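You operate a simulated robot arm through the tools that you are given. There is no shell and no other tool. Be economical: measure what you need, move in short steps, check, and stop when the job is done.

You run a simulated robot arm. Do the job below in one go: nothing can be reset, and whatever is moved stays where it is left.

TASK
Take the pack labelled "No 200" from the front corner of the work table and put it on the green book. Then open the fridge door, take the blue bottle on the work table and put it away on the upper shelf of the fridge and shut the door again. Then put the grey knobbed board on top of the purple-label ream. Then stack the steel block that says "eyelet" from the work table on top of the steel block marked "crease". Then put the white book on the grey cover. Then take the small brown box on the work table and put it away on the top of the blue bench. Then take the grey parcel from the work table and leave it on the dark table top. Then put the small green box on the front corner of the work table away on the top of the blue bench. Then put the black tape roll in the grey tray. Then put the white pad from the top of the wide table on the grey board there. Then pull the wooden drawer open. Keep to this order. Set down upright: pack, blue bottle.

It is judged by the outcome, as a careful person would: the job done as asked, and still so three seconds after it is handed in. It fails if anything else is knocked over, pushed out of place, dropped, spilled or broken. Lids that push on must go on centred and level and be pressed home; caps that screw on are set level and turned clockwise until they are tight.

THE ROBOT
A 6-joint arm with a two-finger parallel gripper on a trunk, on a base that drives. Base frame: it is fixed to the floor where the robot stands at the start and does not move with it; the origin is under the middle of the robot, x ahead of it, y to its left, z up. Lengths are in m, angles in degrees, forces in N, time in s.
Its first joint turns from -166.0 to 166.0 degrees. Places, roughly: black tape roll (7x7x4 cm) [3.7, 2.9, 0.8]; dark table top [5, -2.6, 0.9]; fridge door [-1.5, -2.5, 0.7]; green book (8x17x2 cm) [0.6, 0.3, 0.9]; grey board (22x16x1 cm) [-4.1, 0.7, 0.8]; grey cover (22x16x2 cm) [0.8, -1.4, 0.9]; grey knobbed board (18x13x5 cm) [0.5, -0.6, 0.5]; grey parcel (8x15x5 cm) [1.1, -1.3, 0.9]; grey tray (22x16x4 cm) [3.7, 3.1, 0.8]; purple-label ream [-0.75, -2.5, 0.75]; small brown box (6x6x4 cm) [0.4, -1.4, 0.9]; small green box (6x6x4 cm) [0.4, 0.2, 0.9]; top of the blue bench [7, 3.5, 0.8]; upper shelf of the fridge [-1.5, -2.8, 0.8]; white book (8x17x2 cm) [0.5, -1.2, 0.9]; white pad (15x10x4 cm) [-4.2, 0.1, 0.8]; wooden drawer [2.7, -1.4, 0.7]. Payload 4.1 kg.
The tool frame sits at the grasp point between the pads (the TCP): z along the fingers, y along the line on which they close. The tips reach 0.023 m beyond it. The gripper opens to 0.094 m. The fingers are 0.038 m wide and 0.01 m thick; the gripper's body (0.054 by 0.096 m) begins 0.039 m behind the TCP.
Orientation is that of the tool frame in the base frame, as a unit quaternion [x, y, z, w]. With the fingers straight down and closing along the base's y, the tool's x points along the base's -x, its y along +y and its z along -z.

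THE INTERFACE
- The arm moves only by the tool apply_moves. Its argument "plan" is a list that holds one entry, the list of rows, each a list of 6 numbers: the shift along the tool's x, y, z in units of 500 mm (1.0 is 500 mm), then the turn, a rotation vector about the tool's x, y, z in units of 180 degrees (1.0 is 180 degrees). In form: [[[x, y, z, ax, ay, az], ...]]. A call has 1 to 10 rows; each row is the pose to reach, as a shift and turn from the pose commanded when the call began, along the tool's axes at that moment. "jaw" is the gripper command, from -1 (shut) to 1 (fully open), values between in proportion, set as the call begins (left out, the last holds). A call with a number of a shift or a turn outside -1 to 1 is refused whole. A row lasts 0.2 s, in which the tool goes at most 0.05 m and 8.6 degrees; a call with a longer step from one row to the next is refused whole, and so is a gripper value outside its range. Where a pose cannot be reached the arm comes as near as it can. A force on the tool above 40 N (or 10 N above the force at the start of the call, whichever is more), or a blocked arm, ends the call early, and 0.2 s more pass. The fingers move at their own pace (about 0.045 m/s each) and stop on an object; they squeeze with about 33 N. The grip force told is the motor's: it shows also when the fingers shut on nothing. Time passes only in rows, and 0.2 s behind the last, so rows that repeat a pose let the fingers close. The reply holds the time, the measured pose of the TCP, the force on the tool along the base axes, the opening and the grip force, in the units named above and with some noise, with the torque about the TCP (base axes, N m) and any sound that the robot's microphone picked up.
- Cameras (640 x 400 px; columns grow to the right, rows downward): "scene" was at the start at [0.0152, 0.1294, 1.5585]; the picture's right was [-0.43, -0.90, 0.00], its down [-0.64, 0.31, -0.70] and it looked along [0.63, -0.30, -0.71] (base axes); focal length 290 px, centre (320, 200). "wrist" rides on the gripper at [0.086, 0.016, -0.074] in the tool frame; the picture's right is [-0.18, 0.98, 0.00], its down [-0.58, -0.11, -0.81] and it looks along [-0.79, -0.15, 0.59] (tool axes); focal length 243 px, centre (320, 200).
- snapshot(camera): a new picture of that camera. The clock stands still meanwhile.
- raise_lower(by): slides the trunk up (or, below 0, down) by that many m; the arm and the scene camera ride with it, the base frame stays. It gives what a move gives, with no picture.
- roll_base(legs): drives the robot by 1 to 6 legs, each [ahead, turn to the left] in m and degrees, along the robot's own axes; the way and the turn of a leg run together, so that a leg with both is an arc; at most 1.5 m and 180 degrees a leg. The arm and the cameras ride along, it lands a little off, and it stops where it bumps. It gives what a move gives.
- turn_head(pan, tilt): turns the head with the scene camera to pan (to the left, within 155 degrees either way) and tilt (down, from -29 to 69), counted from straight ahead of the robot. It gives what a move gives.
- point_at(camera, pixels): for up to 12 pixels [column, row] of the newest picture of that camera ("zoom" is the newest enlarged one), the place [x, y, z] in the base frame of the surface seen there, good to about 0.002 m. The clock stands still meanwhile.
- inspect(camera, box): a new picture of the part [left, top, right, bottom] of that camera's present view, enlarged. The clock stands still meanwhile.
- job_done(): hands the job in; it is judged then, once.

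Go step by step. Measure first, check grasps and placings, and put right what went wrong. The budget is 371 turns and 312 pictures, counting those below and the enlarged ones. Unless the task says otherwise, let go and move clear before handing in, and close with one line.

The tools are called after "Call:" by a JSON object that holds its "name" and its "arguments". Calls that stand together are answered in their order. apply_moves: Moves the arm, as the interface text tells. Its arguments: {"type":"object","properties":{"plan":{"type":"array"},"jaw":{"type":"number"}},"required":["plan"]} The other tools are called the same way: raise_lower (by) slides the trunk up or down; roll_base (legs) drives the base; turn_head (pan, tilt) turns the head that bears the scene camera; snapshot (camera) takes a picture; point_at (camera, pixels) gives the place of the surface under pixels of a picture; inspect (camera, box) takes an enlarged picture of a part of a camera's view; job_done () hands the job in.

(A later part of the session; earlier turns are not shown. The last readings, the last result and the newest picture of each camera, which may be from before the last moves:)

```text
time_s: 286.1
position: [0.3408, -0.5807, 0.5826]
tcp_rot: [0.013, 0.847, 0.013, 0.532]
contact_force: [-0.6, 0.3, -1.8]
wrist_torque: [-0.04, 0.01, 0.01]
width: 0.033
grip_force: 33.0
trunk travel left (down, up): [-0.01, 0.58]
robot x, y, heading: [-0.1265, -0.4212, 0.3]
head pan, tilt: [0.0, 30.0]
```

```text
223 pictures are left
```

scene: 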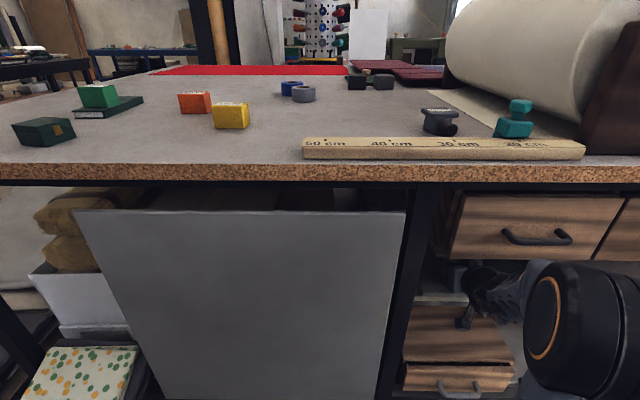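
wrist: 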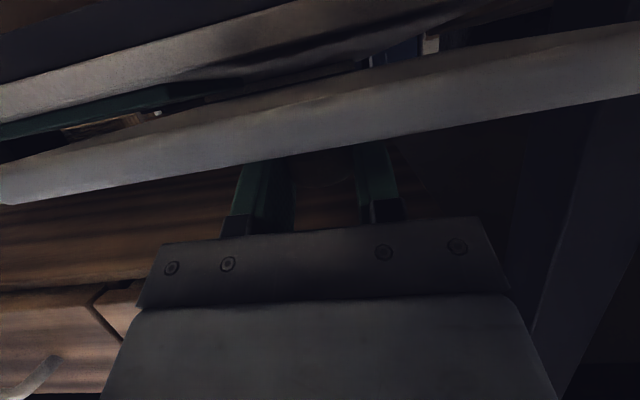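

Force is now just the board's light weight (the earlier force was the wrist touching the drawer's underside). Back the base out and look at drawer and board.

Call:
{"name": "roll_base", "arguments": {"legs": [[-0.35, 0]]}}

Call:
{"name": "turn_head", "arguments": {"pan": 0, "tilt": 35}}

Call:
{"name": "snapshot", "arguments": {"camera": "scene"}}

```text
time_s: 288.4
position: [-0.0116, -0.5845, 0.5815]
tcp_rot: [0.013, 0.847, 0.013, 0.532]
contact_force: [-0.1, -1.0, -1.5]
wrist_torque: [0.02, 0.0, 0.02]
width: 0.0329
grip_force: 32.9
trunk travel left (down, up): [-0.01, 0.58]
robot x, y, heading: [-0.4779, -0.4256, 0.2]
head pan, tilt: [0.0, 30.0]
```

```text
time_s: 289.0
position: [-0.0123, -0.5838, 0.5825]
tcp_rot: [0.012, 0.847, 0.013, 0.532]
contact_force: [-0.1, -1.0, -2.5]
wrist_torque: [-0.01, 0.03, 0.04]
width: 0.0329
grip_force: 32.6
trunk travel left (down, up): [-0.01, 0.58]
robot x, y, heading: [-0.4752, -0.4238, 0.3]
head pan, tilt: [0.0, 35.0]
```

```text
222 pictures are left
```

scene: 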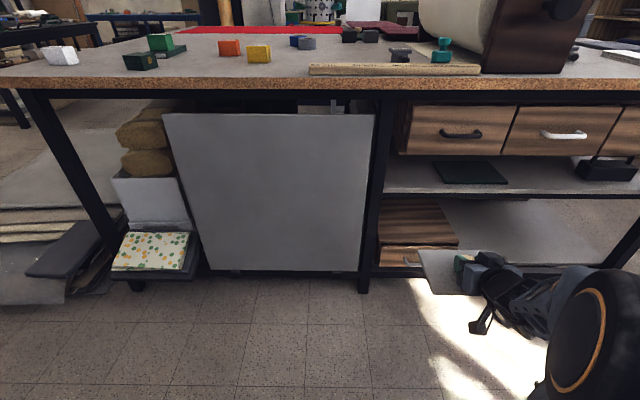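

Board is level in the grip and drawers undisturbed. Raise the trunk and drive to the ream stack.

Call:
{"name": "raise_lower", "arguments": {"by": 0.22}}

Call:
{"name": "roll_base", "arguments": {"legs": [[0.12, 0], [0, -96.3], [1.3, 0], [0, 6]]}}

Call:
{"name": "turn_head", "arguments": {"pan": 0, "tilt": 40}}

Call:
{"name": "snapshot", "arguments": {"camera": "scene"}}

```text
time_s: 291.4
position: [-0.0114, -0.5834, 0.8026]
tcp_rot: [0.013, 0.847, 0.012, 0.532]
contact_force: [-0.1, 0.7, -2.0]
wrist_torque: [0.01, 0.04, -0.01]
width: 0.0326
grip_force: 32.8
trunk travel left (down, up): [-0.23, 0.36]
robot x, y, heading: [-0.4766, -0.4253, 0.2]
head pan, tilt: [0.0, 35.0]
```

```text
time_s: 303.4
position: [-0.6661, -2.1831, 0.801]
tcp_rot: [0.61, 0.588, -0.369, 0.384]
contact_force: [-0.4, -0.4, -2.7]
wrist_torque: [0.01, -0.01, -0.02]
width: 0.0327
grip_force: 33.4
trunk travel left (down, up): [-0.23, 0.36]
robot x, y, heading: [-0.5053, -1.7142, -89.9]
head pan, tilt: [0.0, 35.0]
```

```text
time_s: 304.1
position: [-0.6652, -2.1833, 0.8008]
tcp_rot: [0.609, 0.588, -0.368, 0.384]
contact_force: [0.1, 0.5, -1.8]
wrist_torque: [0.0, 0.02, -0.02]
width: 0.0328
grip_force: 32.8
trunk travel left (down, up): [-0.23, 0.36]
robot x, y, heading: [-0.505, -1.7163, -89.9]
head pan, tilt: [0.0, 40.0]
```

```text
221 pictures are left
```

scene: 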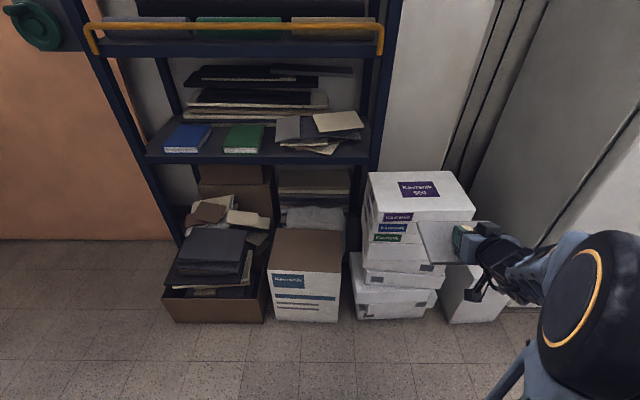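

Aligned in x. Check the lower fronts of the stack before driving closer.

Call:
{"name": "point_at", "arguments": {"camera": "scene", "pixels": [[390, 312], [305, 315], [470, 315], [415, 190], [215, 315], [385, 240]]}}

```text
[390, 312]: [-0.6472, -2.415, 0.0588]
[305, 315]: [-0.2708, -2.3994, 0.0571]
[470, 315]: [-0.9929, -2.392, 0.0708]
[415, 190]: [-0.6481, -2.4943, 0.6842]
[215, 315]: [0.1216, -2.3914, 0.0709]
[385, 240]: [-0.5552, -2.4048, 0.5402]
```

Clear by 12 cm. Drive 0.312 m so the board is over the ream.

Call:
{"name": "roll_base", "arguments": {"legs": [[0.312, 0]]}}

Call:
{"name": "raise_lower", "arguments": {"by": -0.06}}

Call:
{"name": "turn_head", "arguments": {"pan": -10, "tilt": 50}}

Call:
{"name": "snapshot", "arguments": {"camera": "scene"}}

```text
time_s: 306.2
position: [-0.6635, -2.4969, 0.8016]
tcp_rot: [0.608, 0.59, -0.367, 0.385]
contact_force: [-0.3, 0.0, -1.8]
wrist_torque: [0.04, 0.03, -0.01]
width: 0.0328
grip_force: 33.2
trunk travel left (down, up): [-0.23, 0.36]
robot x, y, heading: [-0.5007, -2.0289, -90.0]
head pan, tilt: [0.0, 40.0]
```

```text
time_s: 307.2
position: [-0.6643, -2.4972, 0.745]
tcp_rot: [0.606, 0.588, -0.371, 0.386]
contact_force: [3.1, 7.3, 35.3]
wrist_torque: [4.3, -0.65, -0.19]
width: 0.0326
grip_force: 33.0
trunk travel left (down, up): [-0.17, 0.42]
robot x, y, heading: [-0.5023, -2.0306, -89.7]
head pan, tilt: [0.0, 40.0]
```

```text
time_s: 307.9
position: [-0.6642, -2.4971, 0.7461]
tcp_rot: [0.607, 0.588, -0.371, 0.385]
contact_force: [2.2, 8.3, 53.8]
wrist_torque: [6.14, -0.81, -0.11]
width: 0.0329
grip_force: 32.7
trunk travel left (down, up): [-0.17, 0.42]
robot x, y, heading: [-0.5051, -2.0331, -89.7]
head pan, tilt: [-10.0, 50.0]
```

```text
220 pictures are left
```

scene: 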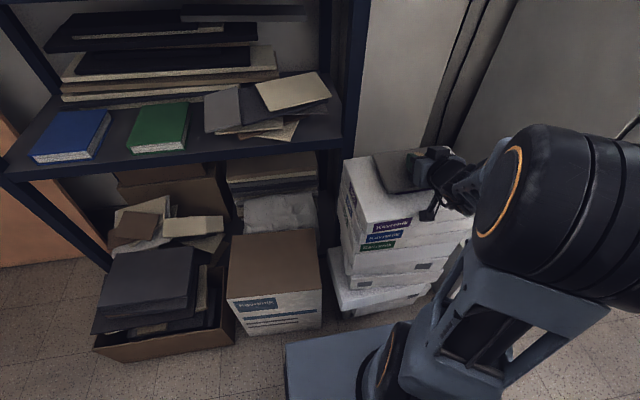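

The camera housing under the gripper is pressing on the ream's front edge (54 N, torque at +0.11 m). Raise and back off a little; I'll set the board ~4 cm nearer the front so the camera clears.

Call:
{"name": "raise_lower", "arguments": {"by": 0.04}}

Call:
{"name": "roll_base", "arguments": {"legs": [[-0.036, 0]]}}

Call:
{"name": "inspect", "arguments": {"camera": "scene", "box": [320, 130, 500, 260]}}

```text
time_s: 308.7
position: [-0.6651, -2.4971, 0.7817]
tcp_rot: [0.609, 0.588, -0.368, 0.384]
contact_force: [0.1, 0.5, -2.5]
wrist_torque: [0.03, -0.01, 0.05]
width: 0.0328
grip_force: 33.0
trunk travel left (down, up): [-0.21, 0.38]
robot x, y, heading: [-0.5028, -2.0338, -90.0]
head pan, tilt: [-10.0, 50.0]
```

```text
time_s: 309.6
position: [-0.665, -2.462, 0.7812]
tcp_rot: [0.609, 0.589, -0.367, 0.384]
contact_force: [0.0, -0.3, -1.6]
wrist_torque: [0.04, 0.01, 0.0]
width: 0.0327
grip_force: 32.7
trunk travel left (down, up): [-0.21, 0.38]
robot x, y, heading: [-0.5082, -1.9959, -89.7]
head pan, tilt: [-10.0, 50.0]
```

```text
3.08 times, centred on (410, 195) of scene
```

zoom: 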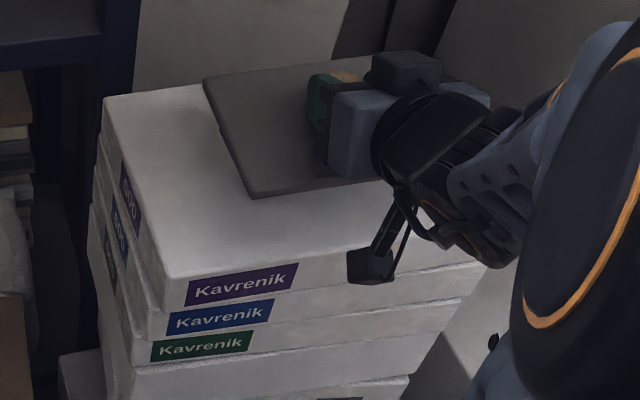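

Camera housing now just clears the edge. Lower with the arm in steps.

Call:
{"name": "apply_moves", "arguments": {"plan": [[[0.02, -0.001, 0.01, 0, 0, 0], [0.045, -0.002, 0.022, 0, 0, 0], [0.07, -0.003, 0.034, 0, 0, 0], [0.081, -0.003, 0.039, 0, 0, 0], [0.081, -0.003, 0.039, 0, 0, 0]]]}}

Call:
{"name": "inspect", "arguments": {"camera": "scene", "box": [320, 130, 500, 260]}}

```text
time_s: 310.8
position: [-0.665, -2.4616, 0.7378]
tcp_rot: [0.609, 0.588, -0.368, 0.384]
contact_force: [0.1, 0.6, -2.5]
wrist_torque: [0.04, 0.02, 0.01]
width: 0.0326
grip_force: 33.0
trunk travel left (down, up): [-0.21, 0.38]
robot x, y, heading: [-0.5054, -1.9983, -89.9]
head pan, tilt: [-10.0, 50.0]
```

```text
3.08 times, centred on (410, 195) of scene
```

zoom: 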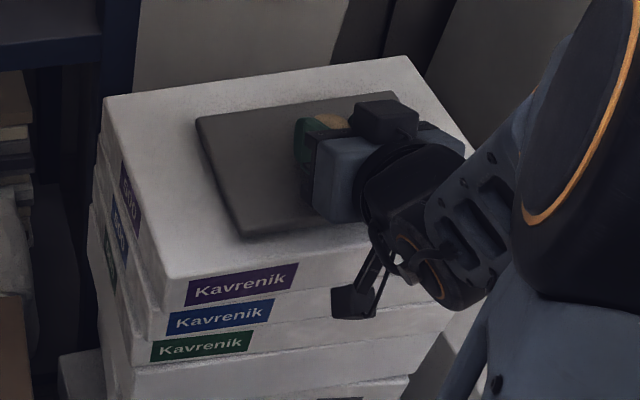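

Camera clears in front of the ream. Lower the last few mm until contact.

Call:
{"name": "apply_moves", "arguments": {"plan": [[[0.004, 0, 0.002, 0, 0, 0], [0.008, 0, 0.004, 0, 0, 0], [0.011, 0, 0.005, 0, 0, 0], [0.011, 0, 0.005, 0, 0, 0]]]}}

```text
time_s: 311.8
position: [-0.6663, -2.4613, 0.7305]
tcp_rot: [0.61, 0.587, -0.369, 0.384]
contact_force: [0.1, -0.6, -3.4]
wrist_torque: [0.05, 0.02, -0.01]
width: 0.0328
grip_force: 32.9
trunk travel left (down, up): [-0.21, 0.38]
robot x, y, heading: [-0.5026, -1.9982, -90.0]
head pan, tilt: [-10.0, 50.0]
```

Call:
{"name": "apply_moves", "arguments": {"plan": [[[0.003, 0, 0.0013, 0, 0, 0], [0.006, 0, 0.0026, 0, 0, 0], [0.006, 0, 0.0026, 0, 0, 0]]]}}

```text
time_s: 312.6
position: [-0.6644, -2.4606, 0.7281]
tcp_rot: [0.609, 0.588, -0.369, 0.385]
contact_force: [-1.7, -1.1, 5.0]
wrist_torque: [-0.47, -0.47, -0.17]
width: 0.0327
grip_force: 33.3
trunk travel left (down, up): [-0.21, 0.38]
robot x, y, heading: [-0.5059, -1.9979, -89.7]
head pan, tilt: [-10.0, 50.0]
```

Contact. Open and retreat along the tool axis.

Call:
{"name": "apply_moves", "arguments": {"jaw": 1, "plan": [[[0, 0, 0, 0, 0, 0], [0, 0, 0, 0, 0, 0], [0, 0, 0, 0, 0, 0], [0, 0, 0, 0, 0, 0]]]}}

Call:
{"name": "apply_moves", "arguments": {"plan": [[[0, 0, -0.04, 0, 0, 0], [0, 0, -0.12, 0, 0, 0], [0, 0, -0.2, 0, 0, 0]]]}}

Call:
{"name": "inspect", "arguments": {"camera": "scene", "box": [320, 130, 500, 260]}}

```text
time_s: 313.6
position: [-0.6649, -2.4611, 0.7281]
tcp_rot: [0.609, 0.589, -0.368, 0.384]
contact_force: [-0.8, 0.2, -1.0]
wrist_torque: [-0.02, -0.03, 0.0]
width: 0.0938
grip_force: 0.0
trunk travel left (down, up): [-0.21, 0.38]
robot x, y, heading: [-0.5038, -1.9982, -89.7]
head pan, tilt: [-10.0, 50.0]
```

```text
time_s: 314.4
position: [-0.6804, -2.3857, 0.7781]
tcp_rot: [0.608, 0.589, -0.366, 0.385]
contact_force: [-0.5, 0.0, 0.3]
wrist_torque: [-0.03, 0.0, 0.03]
width: 0.094
grip_force: 0.0
out of reach, approached as far as the arm can: row 3
trunk travel left (down, up): [-0.21, 0.38]
robot x, y, heading: [-0.5023, -1.9959, -89.8]
head pan, tilt: [-10.0, 50.0]
```

```text
3.08 times, centred on (410, 195) of scene
```

zoom: 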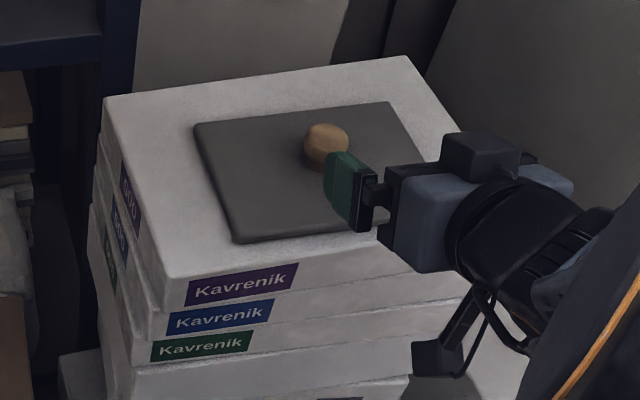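

Board sits on the purple ream. Back away, raise, and turn the tool down again.

Call:
{"name": "roll_base", "arguments": {"legs": [[-0.4, 0]]}}

Call:
{"name": "raise_lower", "arguments": {"by": 0.25}}

Call:
{"name": "apply_moves", "arguments": {"plan": [[[0, 0, 0, 0, 0.045, 0], [0, 0, 0, 0, 0.09, 0], [0, 0, 0, 0, 0.135, 0], [0, 0, 0, 0, 0.18, 0], [0, 0, 0, 0, 0.225, 0], [0, 0, 0, 0, 0.27, 0], [0, 0, 0, 0, 0.315, 0], [0, 0, 0, 0, 0.357, 0]]]}}

```text
time_s: 316.9
position: [-0.6817, -1.9897, 0.7778]
tcp_rot: [0.609, 0.588, -0.368, 0.384]
contact_force: [-0.4, -0.3, -0.4]
wrist_torque: [0.0, 0.0, 0.01]
width: 0.0938
grip_force: 0.1
trunk travel left (down, up): [-0.21, 0.38]
robot x, y, heading: [-0.5042, -1.5987, -89.9]
head pan, tilt: [-10.0, 50.0]
```

```text
time_s: 319.4
position: [-0.6816, -1.9889, 1.0276]
tcp_rot: [0.609, 0.589, -0.367, 0.383]
contact_force: [0.3, 0.2, -0.1]
wrist_torque: [0.01, 0.0, -0.03]
width: 0.0941
grip_force: 0.0
trunk travel left (down, up): [-0.46, 0.13]
robot x, y, heading: [-0.5063, -1.5975, -90.2]
head pan, tilt: [-10.0, 50.0]
```

```text
time_s: 321.2
position: [-0.6828, -1.9904, 1.028]
tcp_rot: [0.711, 0.703, 0.013, 0.011]
contact_force: [0.4, -0.5, 0.8]
wrist_torque: [0.02, 0.02, 0.01]
width: 0.094
grip_force: 0.0
trunk travel left (down, up): [-0.46, 0.13]
robot x, y, heading: [-0.5036, -1.5972, -89.7]
head pan, tilt: [-10.0, 50.0]
```

Call:
{"name": "apply_moves", "arguments": {"plan": [[[0, 0, 0, 0.0108, 0, 0], [0, 0, 0, 0.0108, 0, 0]]]}}

Call:
{"name": "roll_base", "arguments": {"legs": [[0, 180], [0.45, 0], [0, -90], [0.1, 0]]}}

Call:
{"name": "raise_lower", "arguments": {"by": 0.12}}

Call:
{"name": "turn_head", "arguments": {"pan": 5, "tilt": 35}}

Call:
{"name": "snapshot", "arguments": {"camera": "scene"}}

```text
time_s: 321.8
position: [-0.6815, -1.9889, 1.0285]
tcp_rot: [0.711, 0.703, 0.0, 0.0]
contact_force: [0.2, -0.2, 1.3]
wrist_torque: [0.04, -0.01, 0.03]
width: 0.094
grip_force: 0.0
trunk travel left (down, up): [-0.46, 0.13]
robot x, y, heading: [-0.5049, -1.603, -89.8]
head pan, tilt: [-10.0, 50.0]
```

```text
time_s: 336.5
position: [-0.0214, -1.3321, 1.0274]
tcp_rot: [0.014, 1.0, 0.001, 0.0]
contact_force: [-0.4, -0.4, -0.2]
wrist_torque: [-0.01, 0.01, 0.0]
width: 0.0943
grip_force: 0.1
trunk travel left (down, up): [-0.46, 0.13]
robot x, y, heading: [-0.4051, -1.1492, -0.7]
head pan, tilt: [-10.0, 50.0]
```

```text
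time_s: 338.0
position: [-0.0221, -1.3333, 1.1479]
tcp_rot: [0.014, 1.0, 0.001, -0.001]
contact_force: [-0.8, 1.2, -1.2]
wrist_torque: [0.01, -0.01, -0.03]
width: 0.094
grip_force: 0.0
trunk travel left (down, up): [-0.58, 0.01]
robot x, y, heading: [-0.4053, -1.1527, -0.8]
head pan, tilt: [-10.0, 50.0]
```

```text
time_s: 338.8
position: [-0.0217, -1.3335, 1.1477]
tcp_rot: [0.014, 1.0, 0.001, -0.001]
contact_force: [0.2, 0.4, -0.7]
wrist_torque: [0.0, 0.02, -0.03]
width: 0.0939
grip_force: 0.0
trunk travel left (down, up): [-0.58, 0.01]
robot x, y, heading: [-0.4068, -1.1493, -1.0]
head pan, tilt: [5.0, 35.0]
```

```text
216 pictures are left
```

scene: 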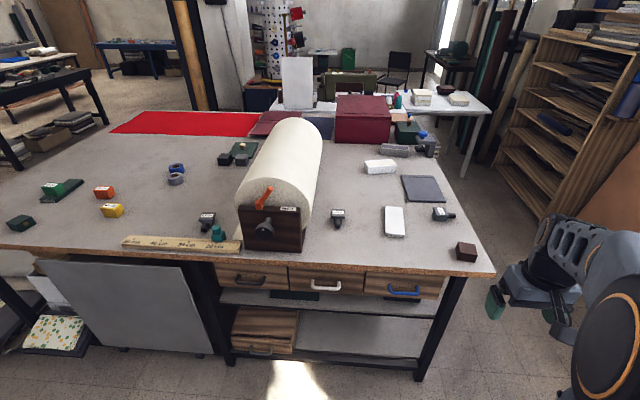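

Call:
{"name": "inspect", "arguments": {"camera": "scene", "box": [300, 120, 500, 270]}}

Call:
{"name": "inspect", "arguments": {"camera": "scene", "box": [320, 190, 400, 250]}}

Call:
{"name": "inspect", "arguments": {"camera": "scene", "box": [410, 190, 490, 250]}}

Call:
{"name": "point_at", "arguments": {"camera": "scene", "pixels": [[337, 214], [338, 224], [437, 212], [448, 215], [395, 220], [423, 188], [380, 166], [466, 249], [206, 218], [480, 265]]}}

```text
2.67 times, centred on (400, 195) of scene
```

zoom: 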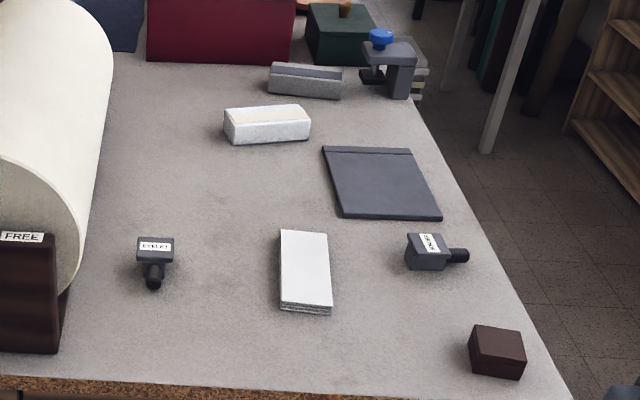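

```text
6.67 times, centred on (360, 220) of scene
```

zoom: 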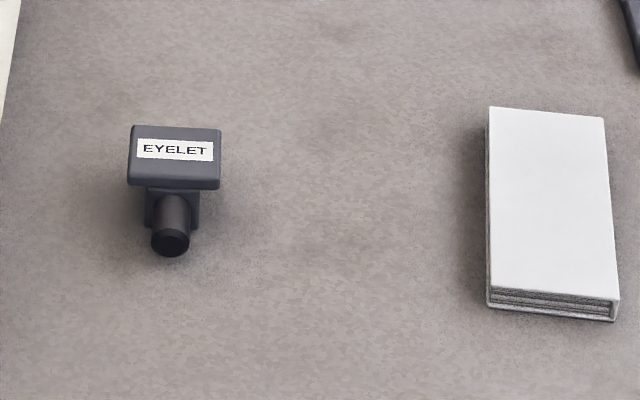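

```text
6.67 times, centred on (450, 220) of scene
```

zoom: 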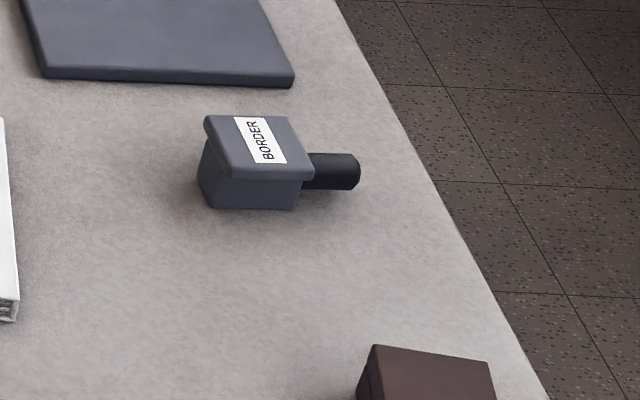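

```text
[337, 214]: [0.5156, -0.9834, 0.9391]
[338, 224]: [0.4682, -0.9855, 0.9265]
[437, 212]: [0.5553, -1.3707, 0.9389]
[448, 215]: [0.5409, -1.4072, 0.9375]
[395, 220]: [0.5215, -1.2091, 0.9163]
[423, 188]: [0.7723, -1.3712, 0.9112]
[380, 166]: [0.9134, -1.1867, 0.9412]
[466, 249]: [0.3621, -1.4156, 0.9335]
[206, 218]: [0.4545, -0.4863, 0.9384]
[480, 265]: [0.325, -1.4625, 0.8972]
```

EYELET block is at (0.515,-0.984); measure its top plate and also CREASE's.

Call:
{"name": "inspect", "arguments": {"camera": "scene", "box": [320, 195, 360, 235]}}

Call:
{"name": "point_at", "arguments": {"camera": "zoom", "pixels": [[200, 105], [345, 108], [190, 170], [345, 178], [270, 145], [200, 190], [340, 195], [262, 290], [240, 240], [300, 240]]}}

```text
10.00 times, centred on (340, 215) of scene
```

zoom: 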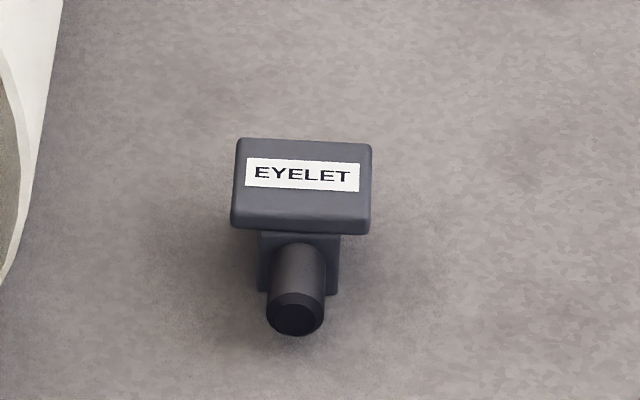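

```text
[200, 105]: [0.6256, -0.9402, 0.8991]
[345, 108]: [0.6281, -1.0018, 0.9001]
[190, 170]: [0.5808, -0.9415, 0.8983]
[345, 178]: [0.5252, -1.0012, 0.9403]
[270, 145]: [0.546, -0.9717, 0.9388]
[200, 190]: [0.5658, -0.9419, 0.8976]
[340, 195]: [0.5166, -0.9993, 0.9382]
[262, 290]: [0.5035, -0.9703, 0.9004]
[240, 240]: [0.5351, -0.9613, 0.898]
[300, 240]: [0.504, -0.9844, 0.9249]
```

Call:
{"name": "point_at", "arguments": {"camera": "zoom", "pixels": [[244, 150], [366, 152], [238, 205], [364, 212], [300, 143], [300, 205], [297, 250], [297, 285], [265, 265], [335, 270], [297, 310]]}}

```text
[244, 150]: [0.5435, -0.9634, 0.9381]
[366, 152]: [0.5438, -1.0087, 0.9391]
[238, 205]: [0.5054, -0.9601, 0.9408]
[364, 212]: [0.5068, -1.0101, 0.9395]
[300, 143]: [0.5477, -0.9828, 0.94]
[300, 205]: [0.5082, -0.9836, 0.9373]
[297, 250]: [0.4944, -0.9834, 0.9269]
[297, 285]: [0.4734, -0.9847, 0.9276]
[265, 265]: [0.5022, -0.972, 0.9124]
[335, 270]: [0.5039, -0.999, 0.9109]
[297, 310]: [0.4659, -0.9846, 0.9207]
```

Eyelet plate: centre (0.526,-0.986), 45×50 mm, top 0.94. Check the roll stand's extent between the two blocks.

Call:
{"name": "point_at", "arguments": {"camera": "scene", "pixels": [[241, 208], [303, 208], [248, 245], [300, 248], [270, 230], [260, 195], [290, 130], [315, 150], [245, 185], [218, 228], [298, 190]]}}

```text
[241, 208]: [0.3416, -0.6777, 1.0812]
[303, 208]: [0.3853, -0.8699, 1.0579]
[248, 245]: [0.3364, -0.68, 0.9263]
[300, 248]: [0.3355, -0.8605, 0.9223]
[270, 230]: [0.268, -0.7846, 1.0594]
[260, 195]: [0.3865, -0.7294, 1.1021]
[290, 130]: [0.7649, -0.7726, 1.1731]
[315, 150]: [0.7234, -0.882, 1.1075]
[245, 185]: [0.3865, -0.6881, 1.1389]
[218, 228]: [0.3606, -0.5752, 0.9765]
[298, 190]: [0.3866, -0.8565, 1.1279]
```

Use two stations to keep clear of the roll. First drive in front of the eyelet block.

Call:
{"name": "roll_base", "arguments": {"legs": [[0, 15], [0.39, 0], [0, -14]]}}

```text
time_s: 342.9
position: [0.3556, -1.2338, 1.1477]
tcp_rot: [0.007, 1.0, 0.0, 0.0]
contact_force: [-1.0, -0.1, -0.4]
wrist_torque: [0.03, 0.01, -0.01]
width: 0.0942
grip_force: 0.0
trunk travel left (down, up): [-0.58, 0.01]
robot x, y, heading: [-0.0331, -1.0586, -0.1]
head pan, tilt: [5.0, 35.0]
```

Call:
{"name": "raise_lower", "arguments": {"by": -0.13}}

Call:
{"name": "apply_moves", "arguments": {"plan": [[[-0.048, 0.0715, 0, 0, 0, 0], [-0.095, 0.143, 0, 0, 0, 0], [-0.143, 0.214, 0, 0, 0, 0], [-0.191, 0.286, 0, 0, 0, 0], [-0.239, 0.357, 0, 0, 0, 0], [-0.286, 0.43, 0, 0, 0, 0], [-0.334, 0.5, 0, 0, 0, 0], [-0.334, 0.5, 0, 0, 0, 0]]]}}

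Call:
{"name": "snapshot", "arguments": {"camera": "wrist"}}

```text
time_s: 344.5
position: [0.3554, -1.2346, 1.0175]
tcp_rot: [0.008, 1.0, 0.001, 0.001]
contact_force: [-0.5, 0.1, 0.3]
wrist_torque: [0.01, 0.0, -0.04]
width: 0.0944
grip_force: 0.1
trunk travel left (down, up): [-0.45, 0.14]
robot x, y, heading: [-0.0341, -1.0581, -0.1]
head pan, tilt: [5.0, 35.0]
```

```text
time_s: 346.3
position: [0.5262, -0.9874, 1.0169]
tcp_rot: [0.007, 1.0, 0.001, -0.001]
contact_force: [0.6, 0.2, 0.2]
wrist_torque: [-0.02, 0.02, 0.0]
width: 0.0941
grip_force: 0.0
trunk travel left (down, up): [-0.45, 0.14]
robot x, y, heading: [-0.0311, -1.0567, -0.1]
head pan, tilt: [5.0, 35.0]
```

```text
211 pictures are left
```

wrist: 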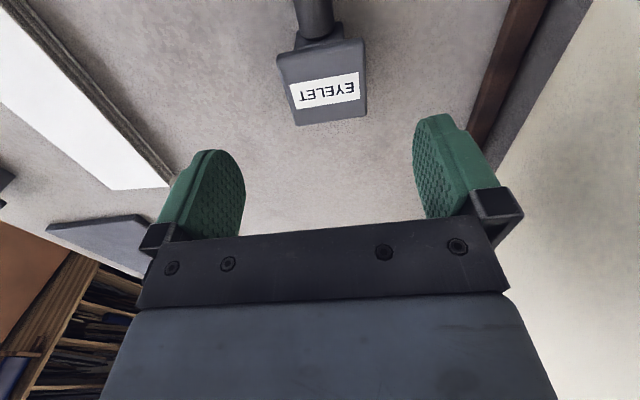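

Well centred. Descend and grip.

Call:
{"name": "apply_moves", "arguments": {"plan": [[[0, 0, 0.07, 0, 0, 0], [0, 0, 0.14, 0, 0, 0], [0, 0, 0.174, 0, 0, 0], [0, 0, 0.174, 0, 0, 0]]]}}

Call:
{"name": "apply_moves", "arguments": {"jaw": -1, "plan": [[[0, 0, 0, 0, 0, 0], [0, 0, 0, 0, 0, 0], [0, 0, 0, 0, 0, 0], [0, 0, 0, 0, 0, 0], [0, 0, 0, 0, 0, 0]]]}}

Call:
{"name": "apply_moves", "arguments": {"plan": [[[0, 0, -0.05, 0, 0, 0], [0, 0, -0.14, 0, 0, 0], [0, 0, -0.22, 0, 0, 0]]]}}

Call:
{"name": "snapshot", "arguments": {"camera": "wrist"}}

```text
time_s: 347.3
position: [0.5258, -0.9865, 0.9314]
tcp_rot: [0.007, 1.0, 0.001, 0.0]
contact_force: [-0.5, 0.3, -0.5]
wrist_torque: [0.01, -0.01, 0.03]
width: 0.0939
grip_force: 0.0
trunk travel left (down, up): [-0.45, 0.14]
robot x, y, heading: [-0.0296, -1.056, 0.2]
head pan, tilt: [5.0, 35.0]
```

```text
time_s: 348.5
position: [0.5271, -0.9877, 0.9304]
tcp_rot: [0.007, 1.0, 0.0, 0.0]
contact_force: [0.0, 1.5, -0.9]
wrist_torque: [0.04, -0.03, 0.01]
width: 0.0536
grip_force: 32.7
trunk travel left (down, up): [-0.45, 0.14]
robot x, y, heading: [-0.0337, -1.0551, -0.0]
head pan, tilt: [5.0, 35.0]
```

```text
time_s: 349.3
position: [0.5272, -0.986, 1.0416]
tcp_rot: [0.007, 1.0, 0.001, -0.001]
contact_force: [0.1, 0.2, -3.6]
wrist_torque: [-0.04, -0.04, 0.02]
width: 0.0537
grip_force: 33.4
trunk travel left (down, up): [-0.45, 0.14]
robot x, y, heading: [-0.0306, -1.0522, -0.1]
head pan, tilt: [5.0, 35.0]
```

```text
210 pictures are left
```

wrist: 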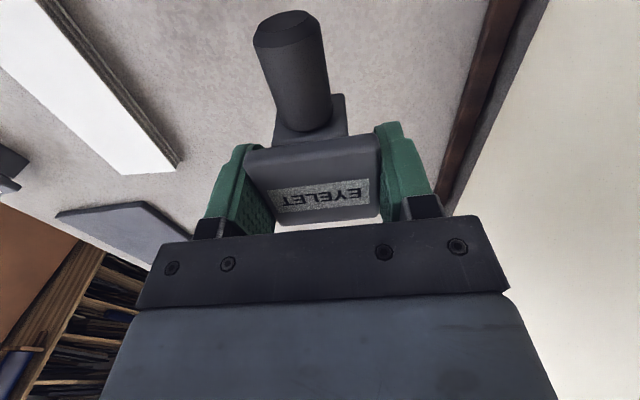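

Held level. Move to the crease station: back, shift left, forward.

Call:
{"name": "roll_base", "arguments": {"legs": [[-0.35, 0], [0, 90], [0.52, 0], [0, -90], [0.3, 0]]}}

Call:
{"name": "turn_head", "arguments": {"pan": 0, "tilt": 50}}

Call:
{"name": "snapshot", "arguments": {"camera": "scene"}}

```text
time_s: 363.5
position: [0.4863, -0.4733, 1.0408]
tcp_rot: [0.011, 1.0, 0.001, -0.001]
contact_force: [-0.2, -0.1, -4.1]
wrist_torque: [-0.02, -0.02, 0.0]
width: 0.0534
grip_force: 32.9
trunk travel left (down, up): [-0.45, 0.14]
robot x, y, heading: [-0.0729, -0.5398, -0.4]
head pan, tilt: [5.0, 35.0]
```

```text
time_s: 364.2
position: [0.4862, -0.4719, 1.0415]
tcp_rot: [0.01, 1.0, 0.001, -0.001]
contact_force: [-0.4, 1.3, -3.8]
wrist_torque: [-0.02, -0.02, -0.01]
width: 0.0539
grip_force: 33.3
trunk travel left (down, up): [-0.45, 0.14]
robot x, y, heading: [-0.0754, -0.5385, -0.7]
head pan, tilt: [0.0, 50.0]
```

```text
209 pictures are left
```

scene: 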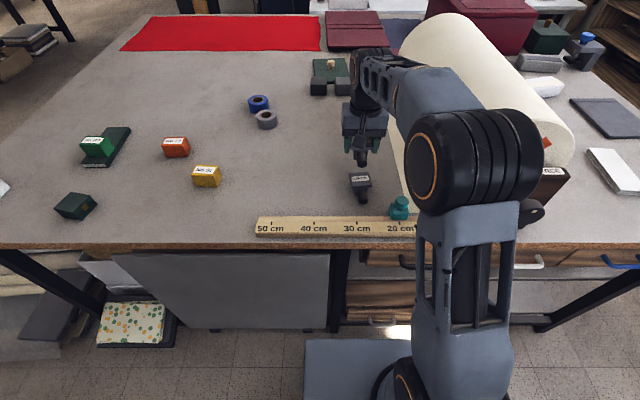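

Call:
{"name": "inspect", "arguments": {"camera": "scene", "box": [330, 130, 400, 210]}}

```text
5.00 times, centred on (365, 170) of scene
```

zoom: 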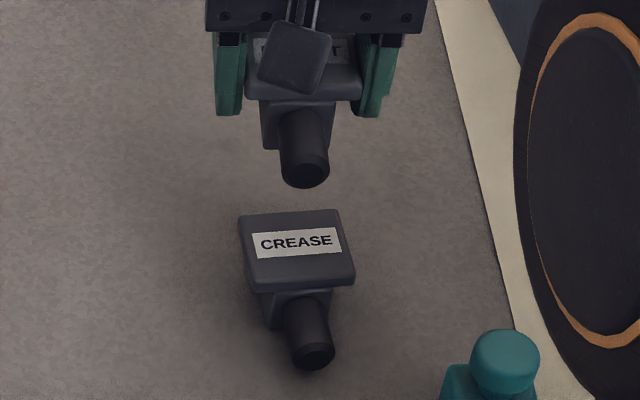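

Call:
{"name": "point_at", "arguments": {"camera": "zoom", "pixels": [[244, 220], [336, 214], [252, 282], [352, 274], [297, 217], [300, 278], [247, 250], [345, 245], [298, 248], [305, 330]]}}

```text
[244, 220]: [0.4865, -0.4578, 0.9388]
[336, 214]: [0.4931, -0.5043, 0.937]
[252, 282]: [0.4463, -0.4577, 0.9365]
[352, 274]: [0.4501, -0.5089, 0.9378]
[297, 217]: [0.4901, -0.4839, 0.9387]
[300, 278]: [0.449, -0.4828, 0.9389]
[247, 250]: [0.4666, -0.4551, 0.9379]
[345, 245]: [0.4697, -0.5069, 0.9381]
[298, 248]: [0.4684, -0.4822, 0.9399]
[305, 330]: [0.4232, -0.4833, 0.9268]
```

CREASE plate centre (0.469,-0.482), yaw ≈+5°, top 0.938. Align above it and go down to 1 cm above.

Call:
{"name": "apply_moves", "arguments": {"plan": [[[0.0168, -0.0103, 0, 0, 0, -0.014], [0.0336, -0.0206, 0, 0, 0, -0.028], [0.0336, -0.0206, 0.06, 0, 0, -0.028], [0.0336, -0.0206, 0.12, 0, 0, -0.028], [0.0336, -0.0206, 0.12, 0, 0, -0.028]]]}}

Call:
{"name": "inspect", "arguments": {"camera": "scene", "box": [330, 130, 400, 210]}}

Call:
{"name": "snapshot", "arguments": {"camera": "wrist"}}

```text
time_s: 365.4
position: [0.4688, -0.4826, 0.9804]
tcp_rot: [-0.032, 0.999, 0.001, 0.0]
contact_force: [-0.1, 0.1, -3.5]
wrist_torque: [-0.03, -0.01, -0.01]
width: 0.0536
grip_force: 33.1
trunk travel left (down, up): [-0.45, 0.14]
robot x, y, heading: [-0.0735, -0.5375, -0.5]
head pan, tilt: [0.0, 50.0]
```

```text
5.00 times, centred on (365, 170) of scene
```

zoom: 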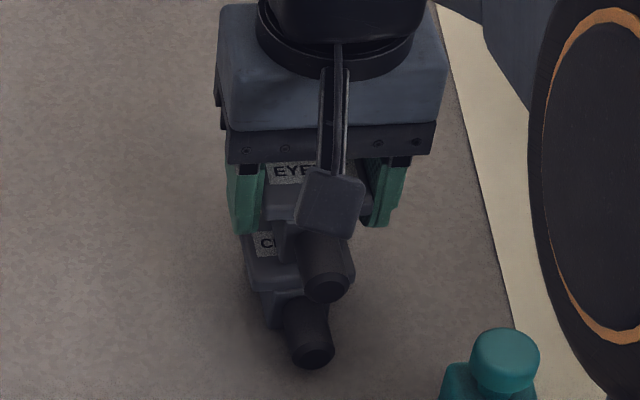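

```text
206 pictures are left
```

wrist: 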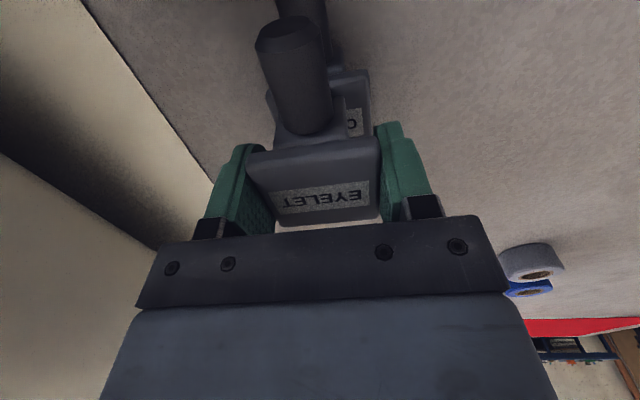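

Aligned. Lower gently to contact.

Call:
{"name": "apply_moves", "arguments": {"plan": [[[0, 0, 0.008, 0, 0, 0], [0, 0, 0.016, 0, 0, 0], [0, 0, 0.02, 0, 0, 0], [0, 0, 0.02, 0, 0, 0]]]}}

```text
time_s: 366.4
position: [0.4686, -0.4829, 0.9715]
tcp_rot: [-0.033, 0.999, 0.001, 0.0]
contact_force: [0.6, 0.7, 2.8]
wrist_torque: [-0.02, 0.1, -0.01]
width: 0.0539
grip_force: 32.9
trunk travel left (down, up): [-0.45, 0.14]
robot x, y, heading: [-0.071, -0.5387, -0.4]
head pan, tilt: [0.0, 50.0]
```

Contact. Release and rise.

Call:
{"name": "apply_moves", "arguments": {"jaw": 1, "plan": [[[0, 0, 0, 0, 0, 0], [0, 0, 0, 0, 0, 0], [0, 0, 0, 0, 0, 0], [0, 0, 0, 0, 0, 0]]]}}

Call:
{"name": "apply_moves", "arguments": {"plan": [[[0, 0, -0.05, 0, 0, 0], [0, 0, -0.14, 0, 0, 0], [0, 0, -0.23, 0, 0, 0], [0, 0, -0.32, 0, 0, 0]]]}}

Call:
{"name": "inspect", "arguments": {"camera": "scene", "box": [330, 130, 400, 210]}}

Call:
{"name": "snapshot", "arguments": {"camera": "wrist"}}

```text
time_s: 367.4
position: [0.469, -0.4824, 0.9708]
tcp_rot: [-0.034, 0.999, 0.001, -0.001]
contact_force: [0.0, -0.3, 0.0]
wrist_torque: [-0.01, -0.02, 0.01]
width: 0.0938
grip_force: 0.0
trunk travel left (down, up): [-0.45, 0.14]
robot x, y, heading: [-0.0751, -0.542, -0.5]
head pan, tilt: [0.0, 50.0]
```

```text
time_s: 368.4
position: [0.4692, -0.4822, 1.1303]
tcp_rot: [-0.033, 0.999, 0.001, 0.0]
contact_force: [1.2, 0.0, 0.2]
wrist_torque: [0.01, 0.03, 0.03]
width: 0.094
grip_force: 0.0
trunk travel left (down, up): [-0.45, 0.14]
robot x, y, heading: [-0.0743, -0.5371, -0.3]
head pan, tilt: [0.0, 50.0]
```

```text
5.00 times, centred on (365, 170) of scene
```

zoom: 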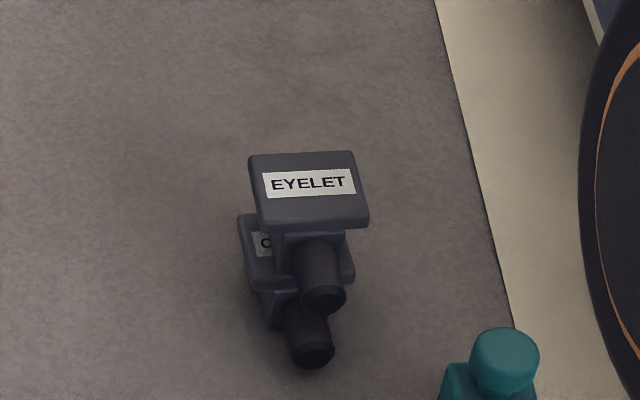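

```text
204 pictures are left
```

wrist: 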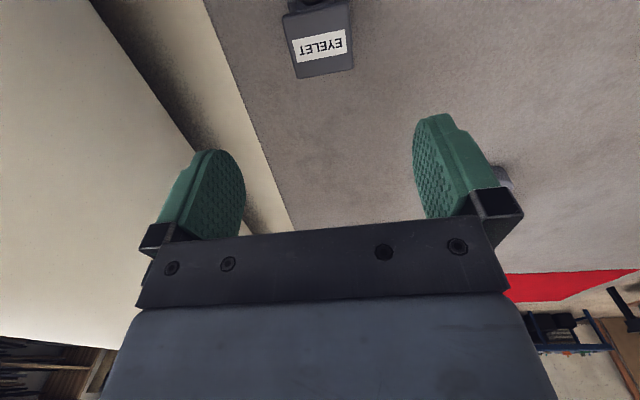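

Call:
{"name": "point_at", "arguments": {"camera": "zoom", "pixels": [[252, 160], [352, 155], [262, 222], [366, 216], [308, 190], [320, 270], [248, 250], [350, 270]]}}

```text
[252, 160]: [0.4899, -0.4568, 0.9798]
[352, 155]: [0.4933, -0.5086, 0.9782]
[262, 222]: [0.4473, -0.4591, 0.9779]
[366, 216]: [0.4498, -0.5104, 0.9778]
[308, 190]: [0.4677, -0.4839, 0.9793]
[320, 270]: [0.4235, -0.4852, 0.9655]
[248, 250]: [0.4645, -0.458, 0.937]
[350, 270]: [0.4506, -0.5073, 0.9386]
```

Eyelet sits squarely on crease. Next the white book → grey cover, best from the table's right-hand end. Drive round.

Call:
{"name": "roll_base", "arguments": {"legs": [[-0.33, 0], [0, -90], [1.36, 0], [0, 90], [0.95, 0]]}}

Call:
{"name": "raise_lower", "arguments": {"by": 0.13}}

Call:
{"name": "turn_head", "arguments": {"pan": 60, "tilt": 40}}

Call:
{"name": "snapshot", "arguments": {"camera": "scene"}}

```text
time_s: 389.2
position: [1.0677, -1.8569, 1.13]
tcp_rot: [-0.028, 1.0, 0.0, -0.001]
contact_force: [0.8, 0.2, 0.5]
wrist_torque: [0.0, 0.0, -0.01]
width: 0.0941
grip_force: 0.0
trunk travel left (down, up): [-0.45, 0.14]
robot x, y, heading: [0.5231, -1.9089, -1.1]
head pan, tilt: [0.0, 50.0]
```

```text
time_s: 390.8
position: [1.0672, -1.857, 1.26]
tcp_rot: [-0.028, 1.0, 0.001, 0.0]
contact_force: [0.1, -0.2, 0.1]
wrist_torque: [0.01, 0.0, 0.01]
width: 0.0941
grip_force: 0.0
trunk travel left (down, up): [-0.58, 0.01]
robot x, y, heading: [0.5219, -1.9083, -1.1]
head pan, tilt: [0.0, 50.0]
```

```text
time_s: 392.1
position: [1.0671, -1.8581, 1.2604]
tcp_rot: [-0.028, 1.0, 0.001, -0.001]
contact_force: [-0.6, 0.7, -0.4]
wrist_torque: [0.04, 0.0, 0.01]
width: 0.0939
grip_force: 0.0
trunk travel left (down, up): [-0.58, 0.01]
robot x, y, heading: [0.5255, -1.9084, -1.0]
head pan, tilt: [60.0, 40.0]
```

```text
203 pictures are left
```

scene: 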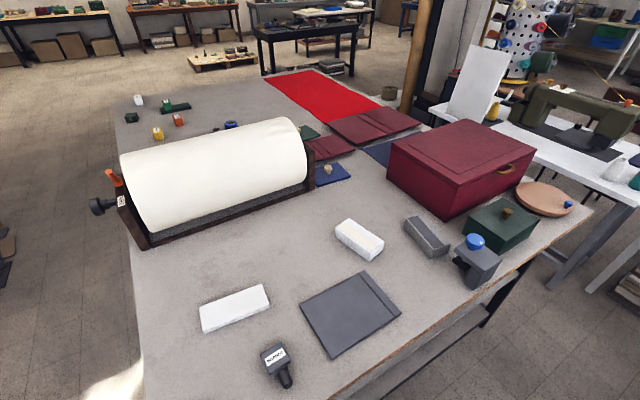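

Call:
{"name": "point_at", "arguments": {"camera": "scene", "pixels": [[202, 309], [263, 288], [269, 302], [207, 327], [303, 302], [365, 274], [398, 313], [334, 354], [345, 310], [420, 228], [436, 246], [350, 390]]}}

Call:
{"name": "inspect", "arguments": {"camera": "scene", "box": [190, 200, 510, 400]}}

```text
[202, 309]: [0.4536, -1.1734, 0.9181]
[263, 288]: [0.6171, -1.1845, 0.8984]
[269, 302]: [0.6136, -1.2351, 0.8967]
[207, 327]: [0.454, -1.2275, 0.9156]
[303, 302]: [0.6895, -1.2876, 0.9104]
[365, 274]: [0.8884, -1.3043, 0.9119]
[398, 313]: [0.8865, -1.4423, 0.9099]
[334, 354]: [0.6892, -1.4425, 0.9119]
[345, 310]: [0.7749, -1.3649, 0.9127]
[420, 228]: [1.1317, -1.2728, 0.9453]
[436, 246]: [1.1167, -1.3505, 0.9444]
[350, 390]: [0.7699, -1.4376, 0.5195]
```

```text
2.00 times, centred on (350, 300) of scene
```

zoom: 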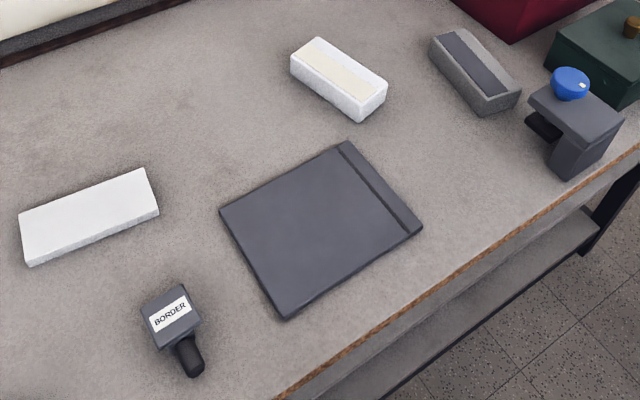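

Call:
{"name": "point_at", "arguments": {"camera": "zoom", "pixels": [[22, 216], [140, 173], [155, 205], [28, 258], [85, 210], [150, 188], [35, 235], [290, 392], [300, 380]]}}

```text
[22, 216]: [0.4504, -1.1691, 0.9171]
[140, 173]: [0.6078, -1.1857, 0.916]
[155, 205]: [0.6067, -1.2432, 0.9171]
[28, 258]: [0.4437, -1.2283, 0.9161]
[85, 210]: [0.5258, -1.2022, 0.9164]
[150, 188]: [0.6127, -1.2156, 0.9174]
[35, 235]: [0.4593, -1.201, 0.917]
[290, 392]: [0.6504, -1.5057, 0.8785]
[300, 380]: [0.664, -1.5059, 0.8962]
```

Book centre (0.527,-1.207), yaw ≈-5.5°; cover centre (0.787,-1.365), top 0.911; table edge y=-1.505. Turn to face the table end and move in a little.

Call:
{"name": "roll_base", "arguments": {"legs": [[0, 91], [0.1, 0]]}}

Call:
{"name": "apply_moves", "arguments": {"plan": [[[0, 0, 0, 0, 0, -0.045], [0, 0, 0, 0, 0, -0.09], [0, 0, 0, 0, 0, -0.135], [0, 0, 0, 0, 0, -0.18], [0, 0, 0, 0, 0, -0.225], [0, 0, 0, 0, 0, -0.27], [0, 0, 0, 0, 0, -0.315], [0, 0, 0, 0, 0, -0.36], [0, 0, 0, 0, 0, -0.405], [0, 0, 0, 0, 0, -0.444]]]}}

Call:
{"name": "raise_lower", "arguments": {"by": -0.15}}

Call:
{"name": "turn_head", "arguments": {"pan": 0, "tilt": 55}}

Call:
{"name": "snapshot", "arguments": {"camera": "scene"}}

```text
time_s: 397.1
position: [0.4574, -1.2653, 1.2597]
tcp_rot: [0.735, -0.678, 0.0, 0.001]
contact_force: [-1.1, 0.4, 0.7]
wrist_torque: [0.01, 0.01, -0.02]
width: 0.094
grip_force: 0.1
trunk travel left (down, up): [-0.58, 0.01]
robot x, y, heading: [0.5219, -1.8087, 90.3]
head pan, tilt: [60.0, 40.0]
```

```text
time_s: 399.3
position: [0.458, -1.2648, 1.26]
tcp_rot: [0.999, -0.047, -0.001, 0.001]
contact_force: [-0.2, 0.2, 0.1]
wrist_torque: [0.02, -0.03, -0.05]
width: 0.0939
grip_force: 0.0
trunk travel left (down, up): [-0.58, 0.01]
robot x, y, heading: [0.5219, -1.806, 90.4]
head pan, tilt: [60.0, 40.0]
```

```text
time_s: 401.1
position: [0.4586, -1.2653, 1.1104]
tcp_rot: [0.999, -0.048, -0.001, 0.001]
contact_force: [-0.1, -0.2, -0.7]
wrist_torque: [0.02, 0.0, -0.04]
width: 0.0942
grip_force: 0.1
trunk travel left (down, up): [-0.43, 0.16]
robot x, y, heading: [0.5225, -1.8103, 90.5]
head pan, tilt: [60.0, 40.0]
```

```text
time_s: 402.4
position: [0.458, -1.2647, 1.1102]
tcp_rot: [0.999, -0.047, -0.001, 0.0]
contact_force: [0.3, 0.5, -0.8]
wrist_torque: [-0.01, 0.04, 0.01]
width: 0.0943
grip_force: 0.0
trunk travel left (down, up): [-0.43, 0.16]
robot x, y, heading: [0.5205, -1.8082, 90.5]
head pan, tilt: [0.0, 55.0]
```

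```text
201 pictures are left
```

scene: 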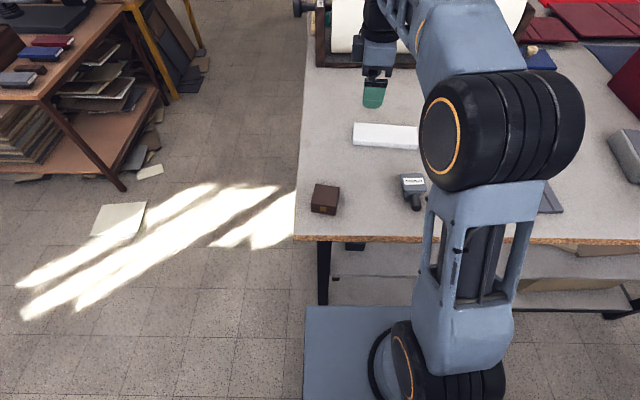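

Tool is aligned with the book. Move above it.

Call:
{"name": "apply_moves", "arguments": {"plan": [[[0.063, -0.065, 0, 0, 0, 0], [0.126, -0.131, 0, 0, 0, 0], [0.126, -0.131, 0.08, 0, 0, 0], [0.126, -0.131, 0.16, 0, 0, 0], [0.126, -0.131, 0.24, 0, 0, 0], [0.126, -0.131, 0.24, 0, 0, 0]]]}}

Call:
{"name": "snapshot", "arguments": {"camera": "wrist"}}

```text
time_s: 403.8
position: [0.5264, -1.2084, 0.9891]
tcp_rot: [0.999, -0.047, -0.001, 0.001]
contact_force: [-0.1, -0.3, 0.3]
wrist_torque: [0.02, 0.02, 0.04]
width: 0.094
grip_force: 0.0
trunk travel left (down, up): [-0.43, 0.16]
robot x, y, heading: [0.5205, -1.8103, 90.2]
head pan, tilt: [0.0, 55.0]
```

```text
200 pictures are left
```

wrist: 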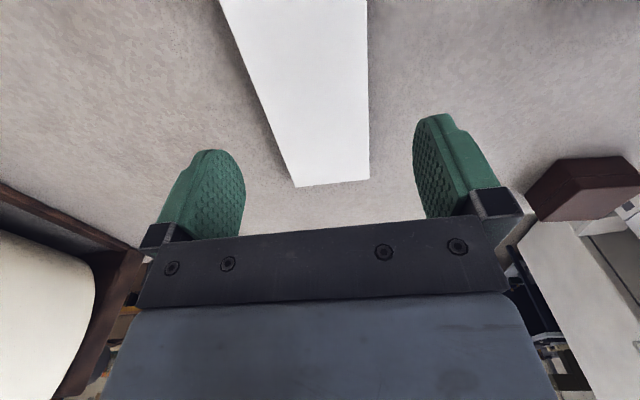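

Centred. Descend to tips just above the table and grip.

Call:
{"name": "apply_moves", "arguments": {"plan": [[[0, 0, 0.06, 0, 0, 0], [0, 0, 0.11, 0, 0, 0], [0, 0, 0.125, 0, 0, 0], [0, 0, 0.125, 0, 0, 0]]]}}

Call:
{"name": "apply_moves", "arguments": {"jaw": -1, "plan": [[[0, 0, 0, 0, 0, 0], [0, 0, 0, 0, 0, 0], [0, 0, 0, 0, 0, 0], [0, 0, 0, 0, 0, 0], [0, 0, 0, 0, 0, 0]]]}}

Call:
{"name": "apply_moves", "arguments": {"plan": [[[0, 0, -0.04, 0, 0, 0], [0, 0, -0.12, 0, 0, 0], [0, 0, -0.2, 0, 0, 0]]]}}

Call:
{"name": "snapshot", "arguments": {"camera": "wrist"}}

```text
time_s: 404.8
position: [0.5263, -1.2073, 0.9277]
tcp_rot: [0.999, -0.047, -0.001, 0.001]
contact_force: [-0.4, 0.3, 0.6]
wrist_torque: [0.01, -0.01, -0.01]
width: 0.094
grip_force: 0.0
trunk travel left (down, up): [-0.43, 0.16]
robot x, y, heading: [0.5249, -1.8102, 90.3]
head pan, tilt: [0.0, 55.0]
```

```text
time_s: 406.0
position: [0.5258, -1.2067, 0.9278]
tcp_rot: [0.999, -0.047, -0.002, 0.0]
contact_force: [0.3, 0.1, -0.4]
wrist_torque: [0.05, 0.01, -0.02]
width: 0.0693
grip_force: 32.2
trunk travel left (down, up): [-0.43, 0.16]
robot x, y, heading: [0.5225, -1.8083, 90.4]
head pan, tilt: [0.0, 55.0]
```

```text
time_s: 406.8
position: [0.5259, -1.2063, 1.0277]
tcp_rot: [0.999, -0.048, -0.001, 0.001]
contact_force: [0.6, -0.4, -2.4]
wrist_torque: [0.0, -0.01, 0.02]
width: 0.0694
grip_force: 33.4
trunk travel left (down, up): [-0.43, 0.16]
robot x, y, heading: [0.5203, -1.8057, 90.5]
head pan, tilt: [0.0, 55.0]
```

```text
199 pictures are left
```

wrist: 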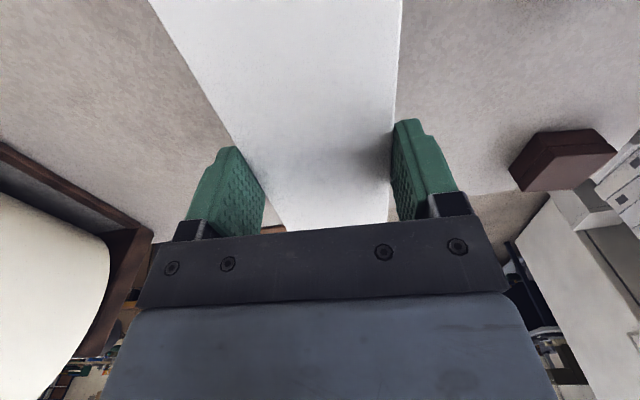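

Held. Carry over the grey cover and lower to near contact.

Call:
{"name": "apply_moves", "arguments": {"plan": [[[0.079, 0.039, 0, 0, 0, 0], [0.158, 0.078, 0, 0, 0, 0], [0.237, 0.117, 0, 0, 0, 0], [0.315, 0.157, 0, 0, 0, 0], [0.394, 0.196, 0, 0, 0, 0], [0.473, 0.235, 0, 0, 0, 0], [0.552, 0.274, 0, 0, 0, 0], [0.552, 0.274, 0.08, 0, 0, 0], [0.552, 0.274, 0.15, 0, 0, 0], [0.552, 0.274, 0.16, 0, 0, 0]]]}}

Call:
{"name": "turn_head", "arguments": {"pan": -20, "tilt": 50}}

Call:
{"name": "snapshot", "arguments": {"camera": "scene"}}

```text
time_s: 409.0
position: [0.7882, -1.3695, 0.9482]
tcp_rot: [0.999, -0.047, -0.001, 0.002]
contact_force: [-0.3, -0.7, -0.7]
wrist_torque: [0.01, -0.02, 0.0]
width: 0.0693
grip_force: 32.9
trunk travel left (down, up): [-0.43, 0.16]
robot x, y, heading: [0.5217, -1.8082, 90.4]
head pan, tilt: [0.0, 55.0]
```

```text
time_s: 409.8
position: [0.7889, -1.369, 0.9476]
tcp_rot: [0.999, -0.047, -0.001, 0.001]
contact_force: [-0.4, -0.4, -1.3]
wrist_torque: [0.01, 0.02, 0.02]
width: 0.0695
grip_force: 33.1
trunk travel left (down, up): [-0.43, 0.16]
robot x, y, heading: [0.5233, -1.8087, 90.4]
head pan, tilt: [-20.0, 50.0]
```

```text
198 pictures are left
```

scene: 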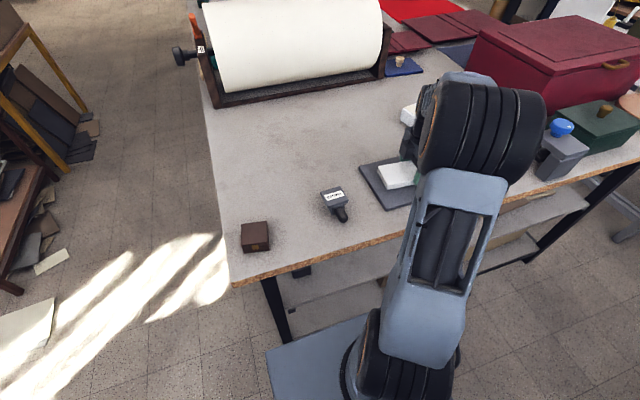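

Lower until contact.

Call:
{"name": "apply_moves", "arguments": {"plan": [[[0, 0, 0.006, 0, 0, 0], [0, 0, 0.01, 0, 0, 0], [0, 0, 0.014, 0, 0, 0], [0, 0, 0.014, 0, 0, 0]]]}}

```text
time_s: 410.8
position: [0.788, -1.368, 0.9406]
tcp_rot: [0.999, -0.047, -0.001, 0.001]
contact_force: [0.3, -0.5, -1.5]
wrist_torque: [0.03, 0.0, 0.01]
width: 0.0693
grip_force: 33.3
trunk travel left (down, up): [-0.43, 0.16]
robot x, y, heading: [0.5217, -1.8058, 90.3]
head pan, tilt: [-20.0, 50.0]
```

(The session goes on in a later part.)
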